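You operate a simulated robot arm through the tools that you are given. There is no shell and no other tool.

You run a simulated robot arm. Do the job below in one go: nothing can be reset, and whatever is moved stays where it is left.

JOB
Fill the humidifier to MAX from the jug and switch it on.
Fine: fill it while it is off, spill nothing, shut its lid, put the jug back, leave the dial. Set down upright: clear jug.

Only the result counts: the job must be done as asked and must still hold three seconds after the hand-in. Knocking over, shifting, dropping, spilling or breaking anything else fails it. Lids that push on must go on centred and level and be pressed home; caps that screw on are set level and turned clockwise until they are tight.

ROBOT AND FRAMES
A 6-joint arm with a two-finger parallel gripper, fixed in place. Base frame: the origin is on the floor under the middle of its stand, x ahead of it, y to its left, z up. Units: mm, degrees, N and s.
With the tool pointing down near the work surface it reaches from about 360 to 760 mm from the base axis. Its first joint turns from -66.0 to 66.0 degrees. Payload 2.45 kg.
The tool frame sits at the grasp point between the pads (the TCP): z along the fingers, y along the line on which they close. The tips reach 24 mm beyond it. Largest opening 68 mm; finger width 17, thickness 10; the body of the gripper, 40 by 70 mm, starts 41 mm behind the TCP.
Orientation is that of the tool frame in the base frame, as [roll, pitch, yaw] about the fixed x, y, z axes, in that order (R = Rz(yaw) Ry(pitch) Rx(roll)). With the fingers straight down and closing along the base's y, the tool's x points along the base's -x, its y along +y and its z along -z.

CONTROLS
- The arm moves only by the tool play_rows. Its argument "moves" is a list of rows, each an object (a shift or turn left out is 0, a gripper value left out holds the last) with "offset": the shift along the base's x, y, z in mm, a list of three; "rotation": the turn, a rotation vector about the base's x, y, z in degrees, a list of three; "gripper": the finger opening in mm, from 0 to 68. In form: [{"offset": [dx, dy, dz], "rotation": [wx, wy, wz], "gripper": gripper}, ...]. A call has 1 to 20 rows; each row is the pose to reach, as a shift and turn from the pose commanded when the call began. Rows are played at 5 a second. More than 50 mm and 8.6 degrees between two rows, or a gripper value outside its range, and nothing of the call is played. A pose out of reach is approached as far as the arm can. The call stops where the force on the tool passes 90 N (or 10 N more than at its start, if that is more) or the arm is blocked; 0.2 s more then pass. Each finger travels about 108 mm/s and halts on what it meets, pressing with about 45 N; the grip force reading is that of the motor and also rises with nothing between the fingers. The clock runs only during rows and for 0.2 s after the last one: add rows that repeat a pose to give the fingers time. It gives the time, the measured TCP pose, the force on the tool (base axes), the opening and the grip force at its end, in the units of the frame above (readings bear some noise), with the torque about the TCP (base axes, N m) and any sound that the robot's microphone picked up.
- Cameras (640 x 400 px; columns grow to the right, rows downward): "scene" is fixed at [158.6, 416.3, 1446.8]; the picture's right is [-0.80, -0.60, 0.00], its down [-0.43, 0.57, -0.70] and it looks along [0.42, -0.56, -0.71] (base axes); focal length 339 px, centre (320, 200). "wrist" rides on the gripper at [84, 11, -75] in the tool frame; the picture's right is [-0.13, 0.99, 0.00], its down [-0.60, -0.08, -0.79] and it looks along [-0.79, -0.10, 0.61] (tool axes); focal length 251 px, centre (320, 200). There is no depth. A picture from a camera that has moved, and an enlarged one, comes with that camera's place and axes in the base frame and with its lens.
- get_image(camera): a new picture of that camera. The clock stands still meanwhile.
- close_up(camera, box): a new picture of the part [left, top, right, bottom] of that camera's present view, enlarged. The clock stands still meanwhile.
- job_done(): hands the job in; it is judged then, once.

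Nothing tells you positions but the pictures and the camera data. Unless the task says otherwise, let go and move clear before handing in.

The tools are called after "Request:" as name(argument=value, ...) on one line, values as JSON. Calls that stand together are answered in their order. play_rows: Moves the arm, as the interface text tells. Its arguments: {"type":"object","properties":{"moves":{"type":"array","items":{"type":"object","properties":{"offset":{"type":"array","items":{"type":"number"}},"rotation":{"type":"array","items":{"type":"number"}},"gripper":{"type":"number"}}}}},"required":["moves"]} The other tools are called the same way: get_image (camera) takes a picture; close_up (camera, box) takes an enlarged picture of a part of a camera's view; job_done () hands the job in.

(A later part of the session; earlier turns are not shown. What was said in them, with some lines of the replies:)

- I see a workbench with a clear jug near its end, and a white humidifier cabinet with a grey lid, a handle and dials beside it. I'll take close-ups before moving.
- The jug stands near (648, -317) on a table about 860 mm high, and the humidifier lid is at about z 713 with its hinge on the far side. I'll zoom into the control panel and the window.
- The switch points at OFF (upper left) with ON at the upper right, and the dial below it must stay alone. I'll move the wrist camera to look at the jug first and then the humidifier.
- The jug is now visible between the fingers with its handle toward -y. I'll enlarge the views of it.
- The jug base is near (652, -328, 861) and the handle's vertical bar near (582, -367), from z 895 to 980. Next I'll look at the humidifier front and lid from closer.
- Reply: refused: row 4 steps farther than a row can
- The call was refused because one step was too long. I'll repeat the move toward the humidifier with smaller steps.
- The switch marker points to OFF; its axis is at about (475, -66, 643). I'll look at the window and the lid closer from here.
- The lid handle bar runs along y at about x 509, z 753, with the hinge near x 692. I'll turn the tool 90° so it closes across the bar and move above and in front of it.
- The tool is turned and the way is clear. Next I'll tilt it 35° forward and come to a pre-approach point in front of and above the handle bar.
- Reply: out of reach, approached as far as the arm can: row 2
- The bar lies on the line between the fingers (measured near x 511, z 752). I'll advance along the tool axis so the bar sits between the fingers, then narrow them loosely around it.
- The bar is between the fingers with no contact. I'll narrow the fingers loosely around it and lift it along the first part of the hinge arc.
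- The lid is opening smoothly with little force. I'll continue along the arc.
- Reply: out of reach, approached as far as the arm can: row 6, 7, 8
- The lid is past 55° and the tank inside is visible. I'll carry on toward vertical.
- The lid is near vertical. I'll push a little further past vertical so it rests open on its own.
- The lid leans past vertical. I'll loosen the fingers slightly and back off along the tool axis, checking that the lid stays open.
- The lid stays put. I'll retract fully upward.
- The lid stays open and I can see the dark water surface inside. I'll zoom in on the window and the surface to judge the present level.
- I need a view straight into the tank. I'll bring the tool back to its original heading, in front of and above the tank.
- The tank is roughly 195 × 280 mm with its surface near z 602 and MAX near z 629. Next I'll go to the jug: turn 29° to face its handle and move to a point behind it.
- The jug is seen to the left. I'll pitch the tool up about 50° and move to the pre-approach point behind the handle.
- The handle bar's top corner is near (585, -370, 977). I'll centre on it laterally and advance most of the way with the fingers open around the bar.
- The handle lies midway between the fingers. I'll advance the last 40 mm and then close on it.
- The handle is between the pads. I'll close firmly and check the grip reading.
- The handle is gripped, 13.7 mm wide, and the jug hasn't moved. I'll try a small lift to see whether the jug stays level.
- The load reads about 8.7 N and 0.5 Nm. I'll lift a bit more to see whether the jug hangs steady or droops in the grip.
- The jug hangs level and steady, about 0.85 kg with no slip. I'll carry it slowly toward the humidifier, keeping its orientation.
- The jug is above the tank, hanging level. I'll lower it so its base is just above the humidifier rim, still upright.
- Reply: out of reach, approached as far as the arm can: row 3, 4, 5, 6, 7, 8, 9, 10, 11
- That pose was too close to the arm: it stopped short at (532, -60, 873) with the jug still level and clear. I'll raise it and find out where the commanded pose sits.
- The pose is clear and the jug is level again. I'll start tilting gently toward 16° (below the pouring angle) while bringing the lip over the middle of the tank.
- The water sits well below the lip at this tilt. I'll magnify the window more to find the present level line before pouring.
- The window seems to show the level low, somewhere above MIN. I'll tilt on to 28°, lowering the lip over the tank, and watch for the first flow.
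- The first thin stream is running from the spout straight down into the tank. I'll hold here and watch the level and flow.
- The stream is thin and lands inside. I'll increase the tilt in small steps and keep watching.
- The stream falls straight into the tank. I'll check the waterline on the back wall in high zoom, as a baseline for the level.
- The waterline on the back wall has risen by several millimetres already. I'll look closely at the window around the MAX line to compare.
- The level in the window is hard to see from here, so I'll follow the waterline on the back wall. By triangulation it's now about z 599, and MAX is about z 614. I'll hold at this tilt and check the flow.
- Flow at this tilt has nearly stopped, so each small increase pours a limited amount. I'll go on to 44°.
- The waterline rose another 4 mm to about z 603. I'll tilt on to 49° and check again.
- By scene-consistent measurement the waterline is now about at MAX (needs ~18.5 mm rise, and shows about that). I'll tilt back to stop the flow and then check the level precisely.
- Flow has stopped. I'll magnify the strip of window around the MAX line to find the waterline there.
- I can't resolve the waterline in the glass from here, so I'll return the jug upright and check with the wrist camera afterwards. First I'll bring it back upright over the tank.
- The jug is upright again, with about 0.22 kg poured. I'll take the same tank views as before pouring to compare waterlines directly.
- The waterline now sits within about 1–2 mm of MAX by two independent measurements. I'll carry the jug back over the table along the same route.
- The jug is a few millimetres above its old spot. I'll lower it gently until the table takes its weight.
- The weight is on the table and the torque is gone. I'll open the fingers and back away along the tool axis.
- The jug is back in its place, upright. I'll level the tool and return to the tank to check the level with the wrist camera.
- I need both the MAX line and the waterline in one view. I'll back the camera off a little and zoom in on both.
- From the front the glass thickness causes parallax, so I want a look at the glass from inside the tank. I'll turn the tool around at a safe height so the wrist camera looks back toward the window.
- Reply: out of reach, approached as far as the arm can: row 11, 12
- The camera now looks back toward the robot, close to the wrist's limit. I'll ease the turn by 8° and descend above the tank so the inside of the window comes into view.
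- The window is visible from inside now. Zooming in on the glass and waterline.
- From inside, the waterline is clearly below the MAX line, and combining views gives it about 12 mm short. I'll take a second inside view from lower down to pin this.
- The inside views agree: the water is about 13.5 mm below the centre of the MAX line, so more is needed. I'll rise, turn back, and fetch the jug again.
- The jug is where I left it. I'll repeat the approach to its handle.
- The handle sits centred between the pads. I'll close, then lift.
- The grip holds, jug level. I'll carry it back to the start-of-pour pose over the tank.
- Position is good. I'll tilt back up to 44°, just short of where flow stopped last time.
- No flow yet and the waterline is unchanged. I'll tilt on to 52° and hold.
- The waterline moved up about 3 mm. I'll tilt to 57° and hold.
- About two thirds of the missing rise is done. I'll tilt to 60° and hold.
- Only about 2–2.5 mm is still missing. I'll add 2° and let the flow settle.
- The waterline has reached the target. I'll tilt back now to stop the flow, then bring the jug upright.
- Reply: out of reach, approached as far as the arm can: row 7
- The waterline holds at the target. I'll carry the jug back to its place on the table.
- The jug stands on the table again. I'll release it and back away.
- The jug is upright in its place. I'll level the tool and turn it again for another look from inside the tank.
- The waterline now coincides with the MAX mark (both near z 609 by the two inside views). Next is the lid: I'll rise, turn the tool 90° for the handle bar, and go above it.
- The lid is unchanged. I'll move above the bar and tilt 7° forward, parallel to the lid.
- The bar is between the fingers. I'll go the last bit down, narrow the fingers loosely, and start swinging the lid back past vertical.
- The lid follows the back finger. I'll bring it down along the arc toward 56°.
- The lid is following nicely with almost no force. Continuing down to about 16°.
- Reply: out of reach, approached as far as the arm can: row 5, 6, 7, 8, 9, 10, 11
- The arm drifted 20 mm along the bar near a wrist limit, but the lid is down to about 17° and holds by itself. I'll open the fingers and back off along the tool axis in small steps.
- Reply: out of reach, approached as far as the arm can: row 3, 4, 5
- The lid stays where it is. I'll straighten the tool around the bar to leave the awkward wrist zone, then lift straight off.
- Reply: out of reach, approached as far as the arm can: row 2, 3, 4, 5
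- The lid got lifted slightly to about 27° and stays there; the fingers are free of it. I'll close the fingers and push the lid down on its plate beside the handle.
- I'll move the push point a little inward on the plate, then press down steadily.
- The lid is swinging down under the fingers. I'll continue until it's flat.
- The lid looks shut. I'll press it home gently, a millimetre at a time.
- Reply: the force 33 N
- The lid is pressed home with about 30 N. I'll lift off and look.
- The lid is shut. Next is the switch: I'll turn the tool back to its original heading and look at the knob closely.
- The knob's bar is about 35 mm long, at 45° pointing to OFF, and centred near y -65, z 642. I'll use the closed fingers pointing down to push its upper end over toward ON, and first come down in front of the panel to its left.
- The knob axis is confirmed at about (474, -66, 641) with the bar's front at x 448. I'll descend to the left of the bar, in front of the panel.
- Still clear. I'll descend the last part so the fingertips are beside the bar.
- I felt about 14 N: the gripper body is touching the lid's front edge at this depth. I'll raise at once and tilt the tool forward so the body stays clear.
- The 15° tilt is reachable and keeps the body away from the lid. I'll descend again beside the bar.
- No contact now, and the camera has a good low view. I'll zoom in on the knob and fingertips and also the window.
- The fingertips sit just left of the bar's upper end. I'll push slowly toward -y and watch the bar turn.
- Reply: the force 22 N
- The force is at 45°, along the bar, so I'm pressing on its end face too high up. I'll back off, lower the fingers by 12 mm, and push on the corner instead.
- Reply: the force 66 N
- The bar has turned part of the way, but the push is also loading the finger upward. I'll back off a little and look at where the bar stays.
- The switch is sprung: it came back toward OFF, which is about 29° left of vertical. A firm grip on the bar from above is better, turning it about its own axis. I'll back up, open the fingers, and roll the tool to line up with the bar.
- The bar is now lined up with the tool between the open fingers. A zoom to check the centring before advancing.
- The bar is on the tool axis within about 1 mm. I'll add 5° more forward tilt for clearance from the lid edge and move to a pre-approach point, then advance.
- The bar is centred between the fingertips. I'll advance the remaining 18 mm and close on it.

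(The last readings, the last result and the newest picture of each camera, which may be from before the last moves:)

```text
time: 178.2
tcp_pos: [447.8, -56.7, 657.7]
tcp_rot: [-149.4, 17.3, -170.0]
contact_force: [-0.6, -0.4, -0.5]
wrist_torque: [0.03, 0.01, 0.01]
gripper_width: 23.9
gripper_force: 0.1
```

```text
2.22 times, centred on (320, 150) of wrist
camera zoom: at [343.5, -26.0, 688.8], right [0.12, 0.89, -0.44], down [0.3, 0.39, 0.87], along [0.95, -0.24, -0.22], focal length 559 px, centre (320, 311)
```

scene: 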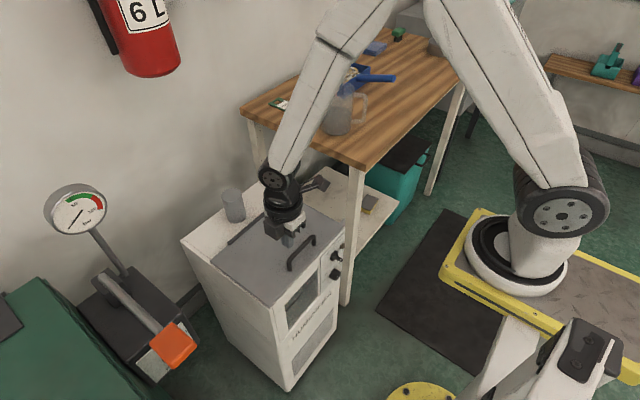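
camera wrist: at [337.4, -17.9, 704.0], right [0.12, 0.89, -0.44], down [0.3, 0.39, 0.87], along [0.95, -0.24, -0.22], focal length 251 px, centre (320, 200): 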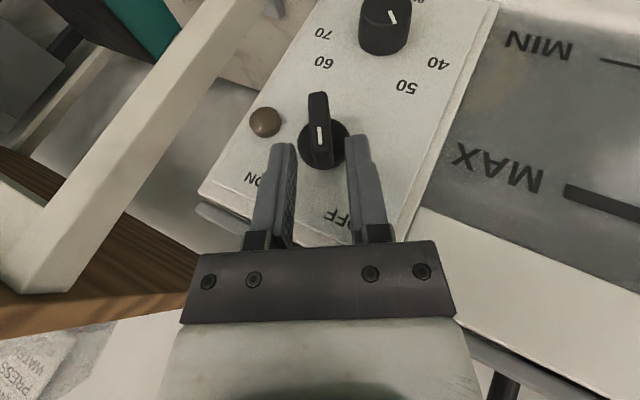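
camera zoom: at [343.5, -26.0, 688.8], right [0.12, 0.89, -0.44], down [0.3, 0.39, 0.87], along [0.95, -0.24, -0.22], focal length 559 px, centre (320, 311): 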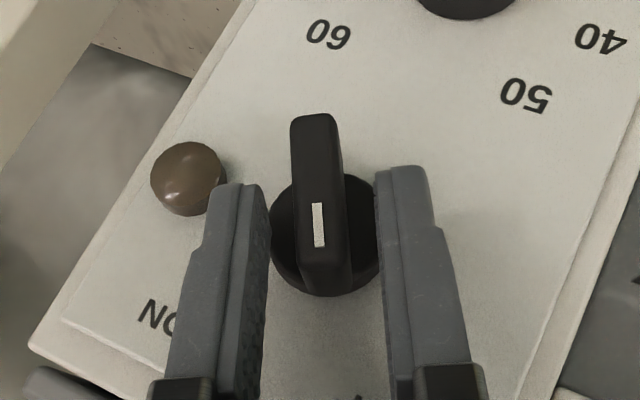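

Request:
play_rows(moves=[{"offset": [0, 0, 0], "gripper": 16}, {"offset": [0, 0, 0], "gripper": 10}, {"offset": [0, 0, 0], "gripper": 5}, {"offset": [0, 0, 0], "gripper": 0}, {"offset": [0, 0, 0], "gripper": 0}])

Request:
close_up(camera="wrist", box=[240, 60, 400, 240])

```text
time: 179.4
tcp_pos: [447.6, -54.9, 657.9]
tcp_rot: [-149.4, 17.4, -170.0]
contact_force: [0.0, -1.3, -1.1]
wrist_torque: [0.0, -0.13, 0.13]
gripper_width: 11.1
gripper_force: 32.3
```

```text
2.22 times, centred on (320, 150) of wrist
camera zoom: at [343.5, -25.9, 688.9], right [0.12, 0.89, -0.44], down [0.3, 0.39, 0.87], along [0.95, -0.24, -0.22], focal length 559 px, centre (320, 311)
```

zoom: 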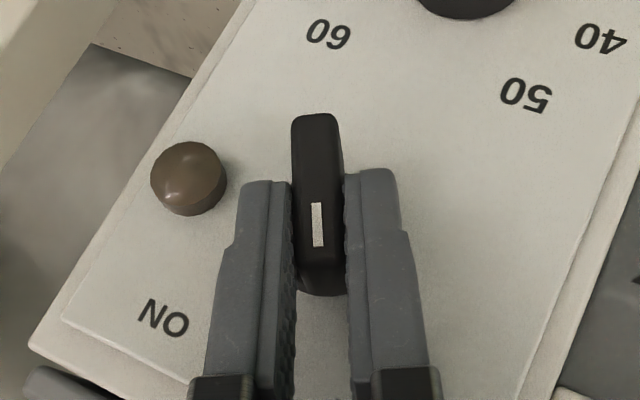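

The bar is gripped firmly with almost no side load. I'll turn it about the knob axis in small steps, starting with 24° clockwise.

Request:
play_rows(moves=[{"offset": [0, -1.1, 0.5], "rotation": [4, 0, 0]}, {"offset": [0, -2.15, 1], "rotation": [8, 0, 0]}, {"offset": [0, -3.3, 1.4], "rotation": [12, 0, 0]}, {"offset": [0, -4.43, 1.68], "rotation": [16, 0, 0]}, {"offset": [0, -5.6, 1.9], "rotation": [20, 0, 0]}, {"offset": [0, -6.77, 2.04], "rotation": [24, 0, 0]}, {"offset": [0, -6.77, 2.04], "rotation": [24, 0, 0]}])

Request:
close_up(camera="wrist", box=[220, 40, 420, 240])

```text
time: 181.0
tcp_pos: [447.0, -63.7, 659.5]
tcp_rot: [-174.7, 20.0, -178.5]
contact_force: [-7.7, -31.0, 8.4]
wrist_torque: [-0.59, -0.04, 0.14]
gripper_width: 10.9
gripper_force: 32.0
```

```text
2.00 times, centred on (320, 140) of wrist
camera zoom: at [343.5, -48.6, 700.8], right [0.13, 0.99, -0.04], down [0.3, 0.0, 0.96], along [0.95, -0.13, -0.29], focal length 503 px, centre (320, 320)
```

zoom: 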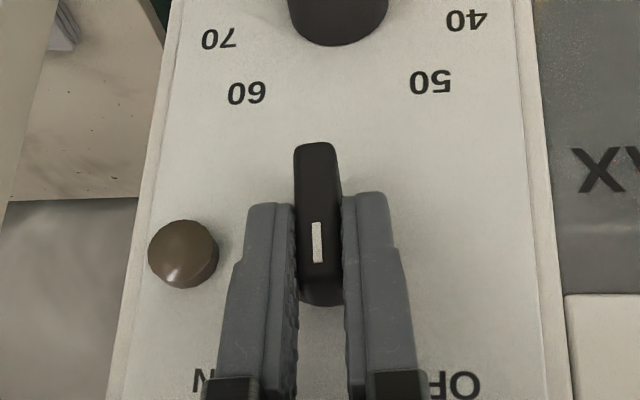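

The bar is near vertical. The side force suggests the axis is a bit further to -y, so I'll correct by 1.5 mm and go on past centre.

Request:
play_rows(moves=[{"offset": [0, -2.2, 0], "rotation": [3, 0, 0]}, {"offset": [0, -3.9, 0], "rotation": [8, 0, 0]}, {"offset": [0, -5.1, -0.1], "rotation": [12, 0, 0]}, {"offset": [0, -6.2, -0.3], "rotation": [16, 0, 0]}, {"offset": [0, -6.2, -0.3], "rotation": [16, 0, 0]}])

Request:
close_up(camera="wrist", box=[220, 40, 420, 240])

```text
time: 182.2
tcp_pos: [448.0, -69.9, 659.1]
tcp_rot: [168.3, 19.6, 175.9]
contact_force: [-9.9, -14.9, 12.8]
wrist_torque: [-0.24, 0.27, 0.07]
gripper_width: 10.8
gripper_force: 31.4
```

```text
2.00 times, centred on (320, 140) of wrist
camera zoom: at [343.4, -66.4, 703.0], right [0.12, 0.96, 0.23], down [0.3, -0.26, 0.92], along [0.95, -0.04, -0.32], focal length 503 px, centre (320, 320)
```

zoom: 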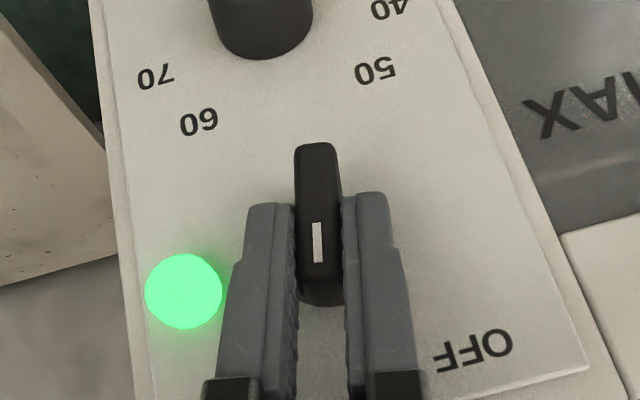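

The lamp lights green: the switch is on. I'll continue gently to the ON position so that it rests there.

Request:
play_rows(moves=[{"offset": [0, -1.2, -0.3], "rotation": [4, 0, 0]}, {"offset": [0, -2.3, -0.64], "rotation": [8, 0, 0]}, {"offset": [0, -3.5, -1.1], "rotation": [12, 0, 0]}, {"offset": [0, -3.5, -1.1], "rotation": [12, 0, 0]}])

Request:
close_up(camera="wrist", box=[220, 40, 420, 240])

```text
time: 183.2
tcp_pos: [447.7, -72.4, 658.6]
tcp_rot: [155.7, 18.2, 171.7]
contact_force: [-15.0, -28.9, 8.1]
wrist_torque: [-0.47, -0.28, -0.03]
gripper_width: 11.2
gripper_force: 32.2
```

```text
2.00 times, centred on (320, 140) of wrist
camera zoom: at [343.4, -79.2, 701.5], right [0.13, 0.9, 0.43], down [0.3, -0.44, 0.85], along [0.95, 0.02, -0.32], focal length 503 px, centre (320, 320)
```

zoom: 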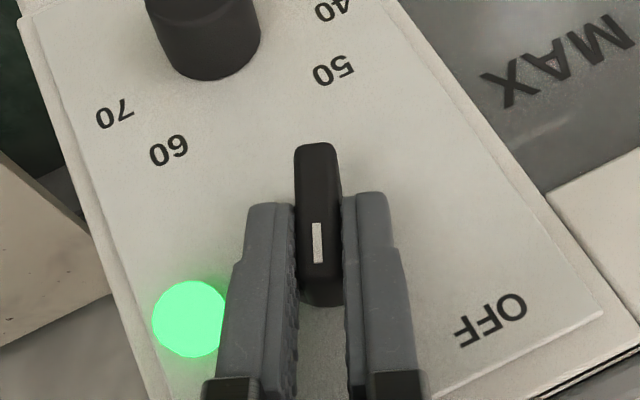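

Request:
play_rows(moves=[{"offset": [-0.5, -1.4, -0.4], "rotation": [2.5, 0, 0]}, {"offset": [-0.5, -2.7, -0.8], "rotation": [5.5, 0, 0]}, {"offset": [-0.5, -2.7, -0.8], "rotation": [5.5, 0, 0]}])

Request:
close_up(camera="wrist", box=[220, 40, 420, 240])

```text
time: 184.0
tcp_pos: [447.2, -73.6, 657.4]
tcp_rot: [150.1, 17.5, 170.1]
contact_force: [-3.2, -14.9, 0.3]
wrist_torque: [-0.29, 0.32, 0.14]
gripper_width: 10.6
gripper_force: 32.5
```

```text
2.00 times, centred on (320, 140) of wrist
camera zoom: at [343.3, -85.4, 699.6], right [0.12, 0.85, 0.51], down [0.3, -0.52, 0.8], along [0.95, 0.05, -0.32], focal length 503 px, centre (320, 320)
```

zoom: 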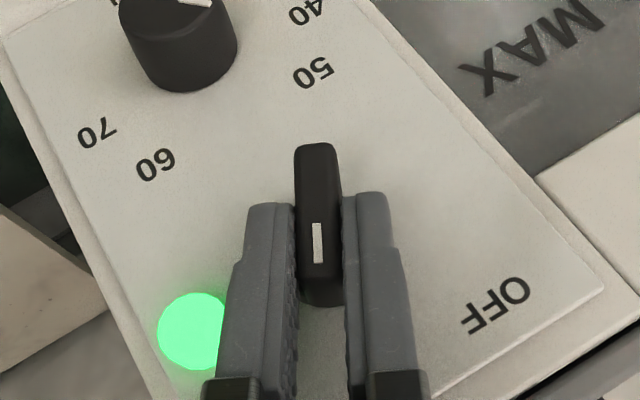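

It's about 30° past vertical on the ON side with the lamp lit. I'll open the fingers and see whether it stays.

Request:
play_rows(moves=[{"offset": [0, 0, 0], "gripper": 14}, {"offset": [0, 0, 0], "gripper": 20}, {"offset": [0, 0, 0], "gripper": 24}, {"offset": [0, 0, 0], "gripper": 24}])

Request:
close_up(camera="wrist", box=[220, 40, 420, 240])

```text
time: 185.0
tcp_pos: [447.7, -74.8, 658.8]
tcp_rot: [150.0, 17.5, 170.1]
contact_force: [1.1, -0.1, 0.4]
wrist_torque: [-0.02, -0.01, -0.01]
gripper_width: 23.8
gripper_force: 0.0
```

```text
2.00 times, centred on (320, 140) of wrist
camera zoom: at [343.0, -85.1, 699.7], right [0.12, 0.85, 0.51], down [0.3, -0.52, 0.8], along [0.95, 0.05, -0.32], focal length 503 px, centre (320, 320)
```

zoom: 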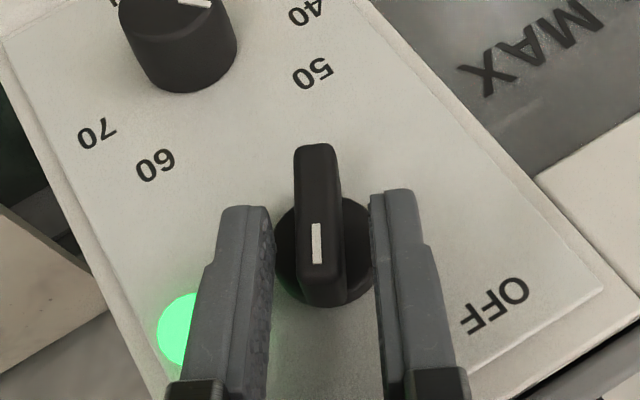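

The knob stays at ON and the lamp stays lit. I'll back the fingers off along the tool axis, straighten, and move clear.

Request:
play_rows(moves=[{"offset": [-3.4, -4.7, 8.1]}, {"offset": [-8.6, -11.7, 20.3]}, {"offset": [-13.7, -18.8, 32.6]}, {"offset": [-18.8, -25.8, 44.8]}, {"offset": [-20.5, -28.2, 48.8]}, {"offset": [-20.5, -28.2, 48.8]}])

Request:
play_rows(moves=[{"offset": [-5, 3, 15], "rotation": [-7.5, 0, 0]}, {"offset": [-10, 6, 35], "rotation": [-15, 0, 0]}, {"offset": [-15, 9, 60], "rotation": [-22.5, 0, 0]}, {"offset": [-20, 12, 90], "rotation": [-30, 0, 0]}, {"offset": [-25, 15, 130], "rotation": [-30, 0, 0]}, {"offset": [-30, 15, 175], "rotation": [-30, 0, 0]}, {"offset": [-30, 15, 215], "rotation": [-30, 0, 0]}, {"offset": [-30, 15, 215], "rotation": [-30, 0, 0]}])

Request:
get_image(camera="scene")

Request:
get_image(camera="wrist")

```text
time: 186.4
tcp_pos: [426.3, -103.2, 706.8]
tcp_rot: [150.0, 17.5, 170.1]
contact_force: [-0.4, -0.6, 0.4]
wrist_torque: [0.03, 0.0, 0.02]
gripper_width: 24.0
gripper_force: 0.0
```

```text
time: 188.2
tcp_pos: [397.0, -88.4, 921.8]
tcp_rot: [-178.5, 19.9, -179.5]
contact_force: [0.0, -0.2, 0.2]
wrist_torque: [-0.04, 0.02, -0.01]
gripper_width: 24.1
gripper_force: 0.1
```

```text
taken
```

scene: 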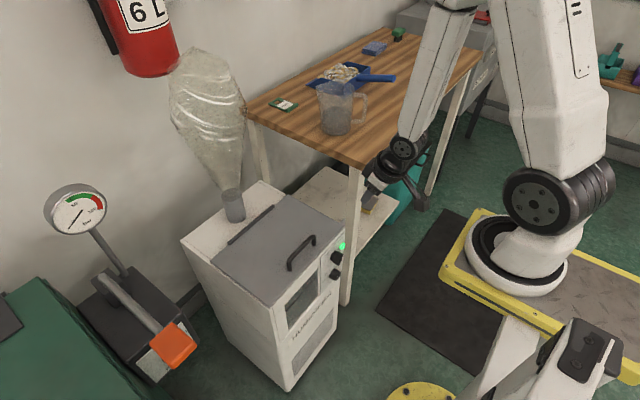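

```text
taken
camera wrist: at [292.8, -77.3, 963.5], right [0.12, 0.99, 0.02], down [0.3, -0.05, 0.95], along [0.95, -0.11, -0.3], focal length 251 px, centre (320, 200)
```

wrist: 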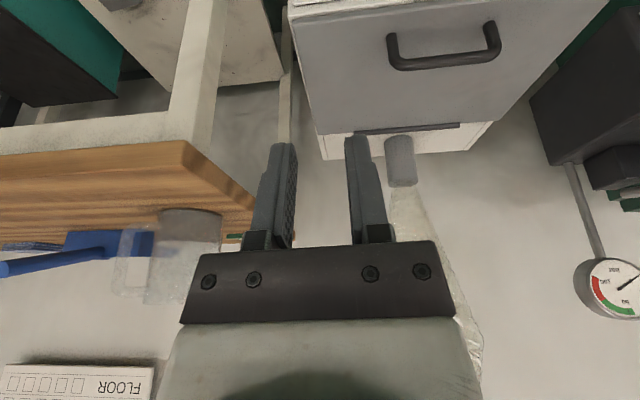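

The humidifier is running: lamp green and mist rising from the outlet. A final check of the dial, lid, and jug.

Request:
close_up(camera="scene", box=[220, 190, 360, 300])

Request:
close_up(camera="scene", box=[315, 225, 350, 290])

Request:
close_up(camera="scene", box=[260, 50, 420, 150])

```text
3.64 times, centred on (290, 245) of scene
camera zoom: at [158.6, 416.3, 1446.8], right [-0.8, -0.6, 0.0], down [-0.43, 0.57, -0.7], along [0.42, -0.56, -0.71], focal length 1233 px, centre (429, 36)
```

zoom: 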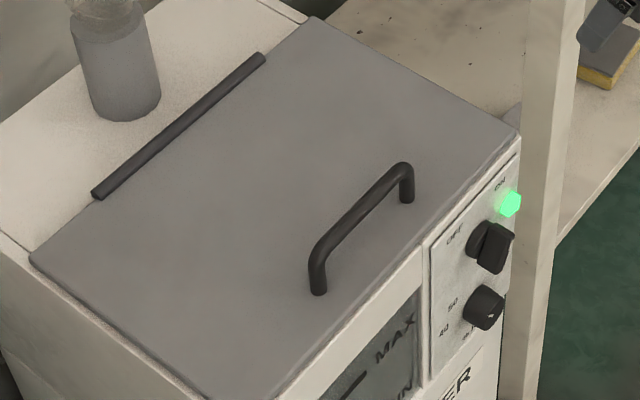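

```text
6.15 times, centred on (332, 258) of scene
camera zoom: at [158.6, 416.3, 1446.8], right [-0.8, -0.6, 0.0], down [-0.43, 0.57, -0.7], along [0.42, -0.56, -0.71], focal length 2086 px, centre (243, -154)
```

zoom: 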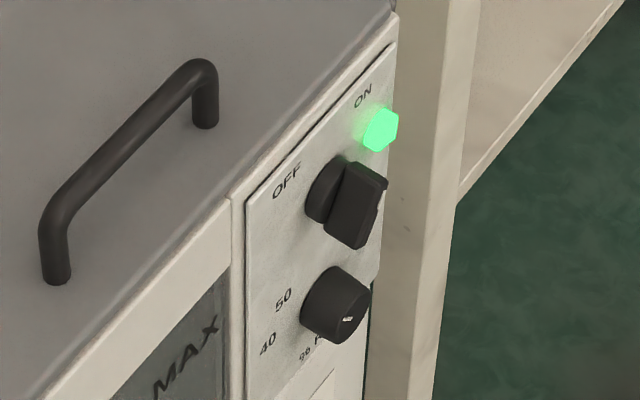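

```text
4.00 times, centred on (340, 100) of scene
camera zoom: at [158.6, 416.3, 1446.8], right [-0.8, -0.6, 0.0], down [-0.43, 0.57, -0.7], along [0.42, -0.56, -0.71], focal length 1356 px, centre (240, 600)
```

zoom: 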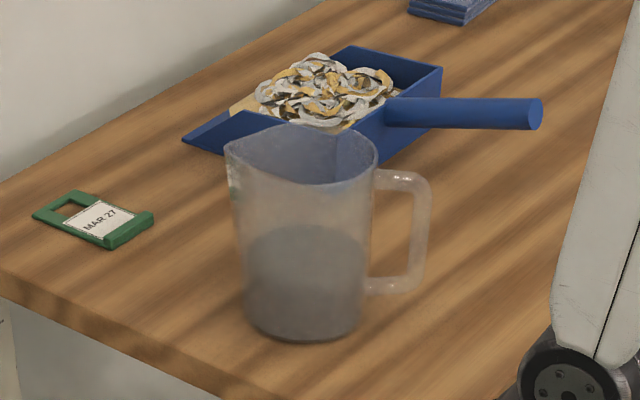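

The lid is shut, the lamp is green at ON, the dial is as it was, and the jug stands upright in its old place. The arm is clear, so I'm handing in.

Request:
job_done()

```text
The job is handed in.
```

I filled the humidifier to the MAX mark with its switch still at OFF, shut the lid and turned the switch to ON. The lamp is green and mist is coming out of the outlet.

- **Water level:** measured from inside the tank before I shut the lid, it matched the MAX line to within about 2 mm. It took two pours. After the first it was still about 13 mm low, so I fetched the jug again.
- **Lid:** down and pressed home with about 30 N. Twice the arm drifted near its wrist limit while I was closing it. The second time it lifted the lid slightly before I pushed it down.
- **Jug:** upright and back within a few millimetres of where it stood. I saw no spill.
- **Dial:** its marker is where it was at the start.
- **Contact:** while lining up on the switch, the gripper body touched the lid's front edge at about 14 N. I backed off at once, and nothing moved as far as I could see.

The arm was clear of everything when I handed in.
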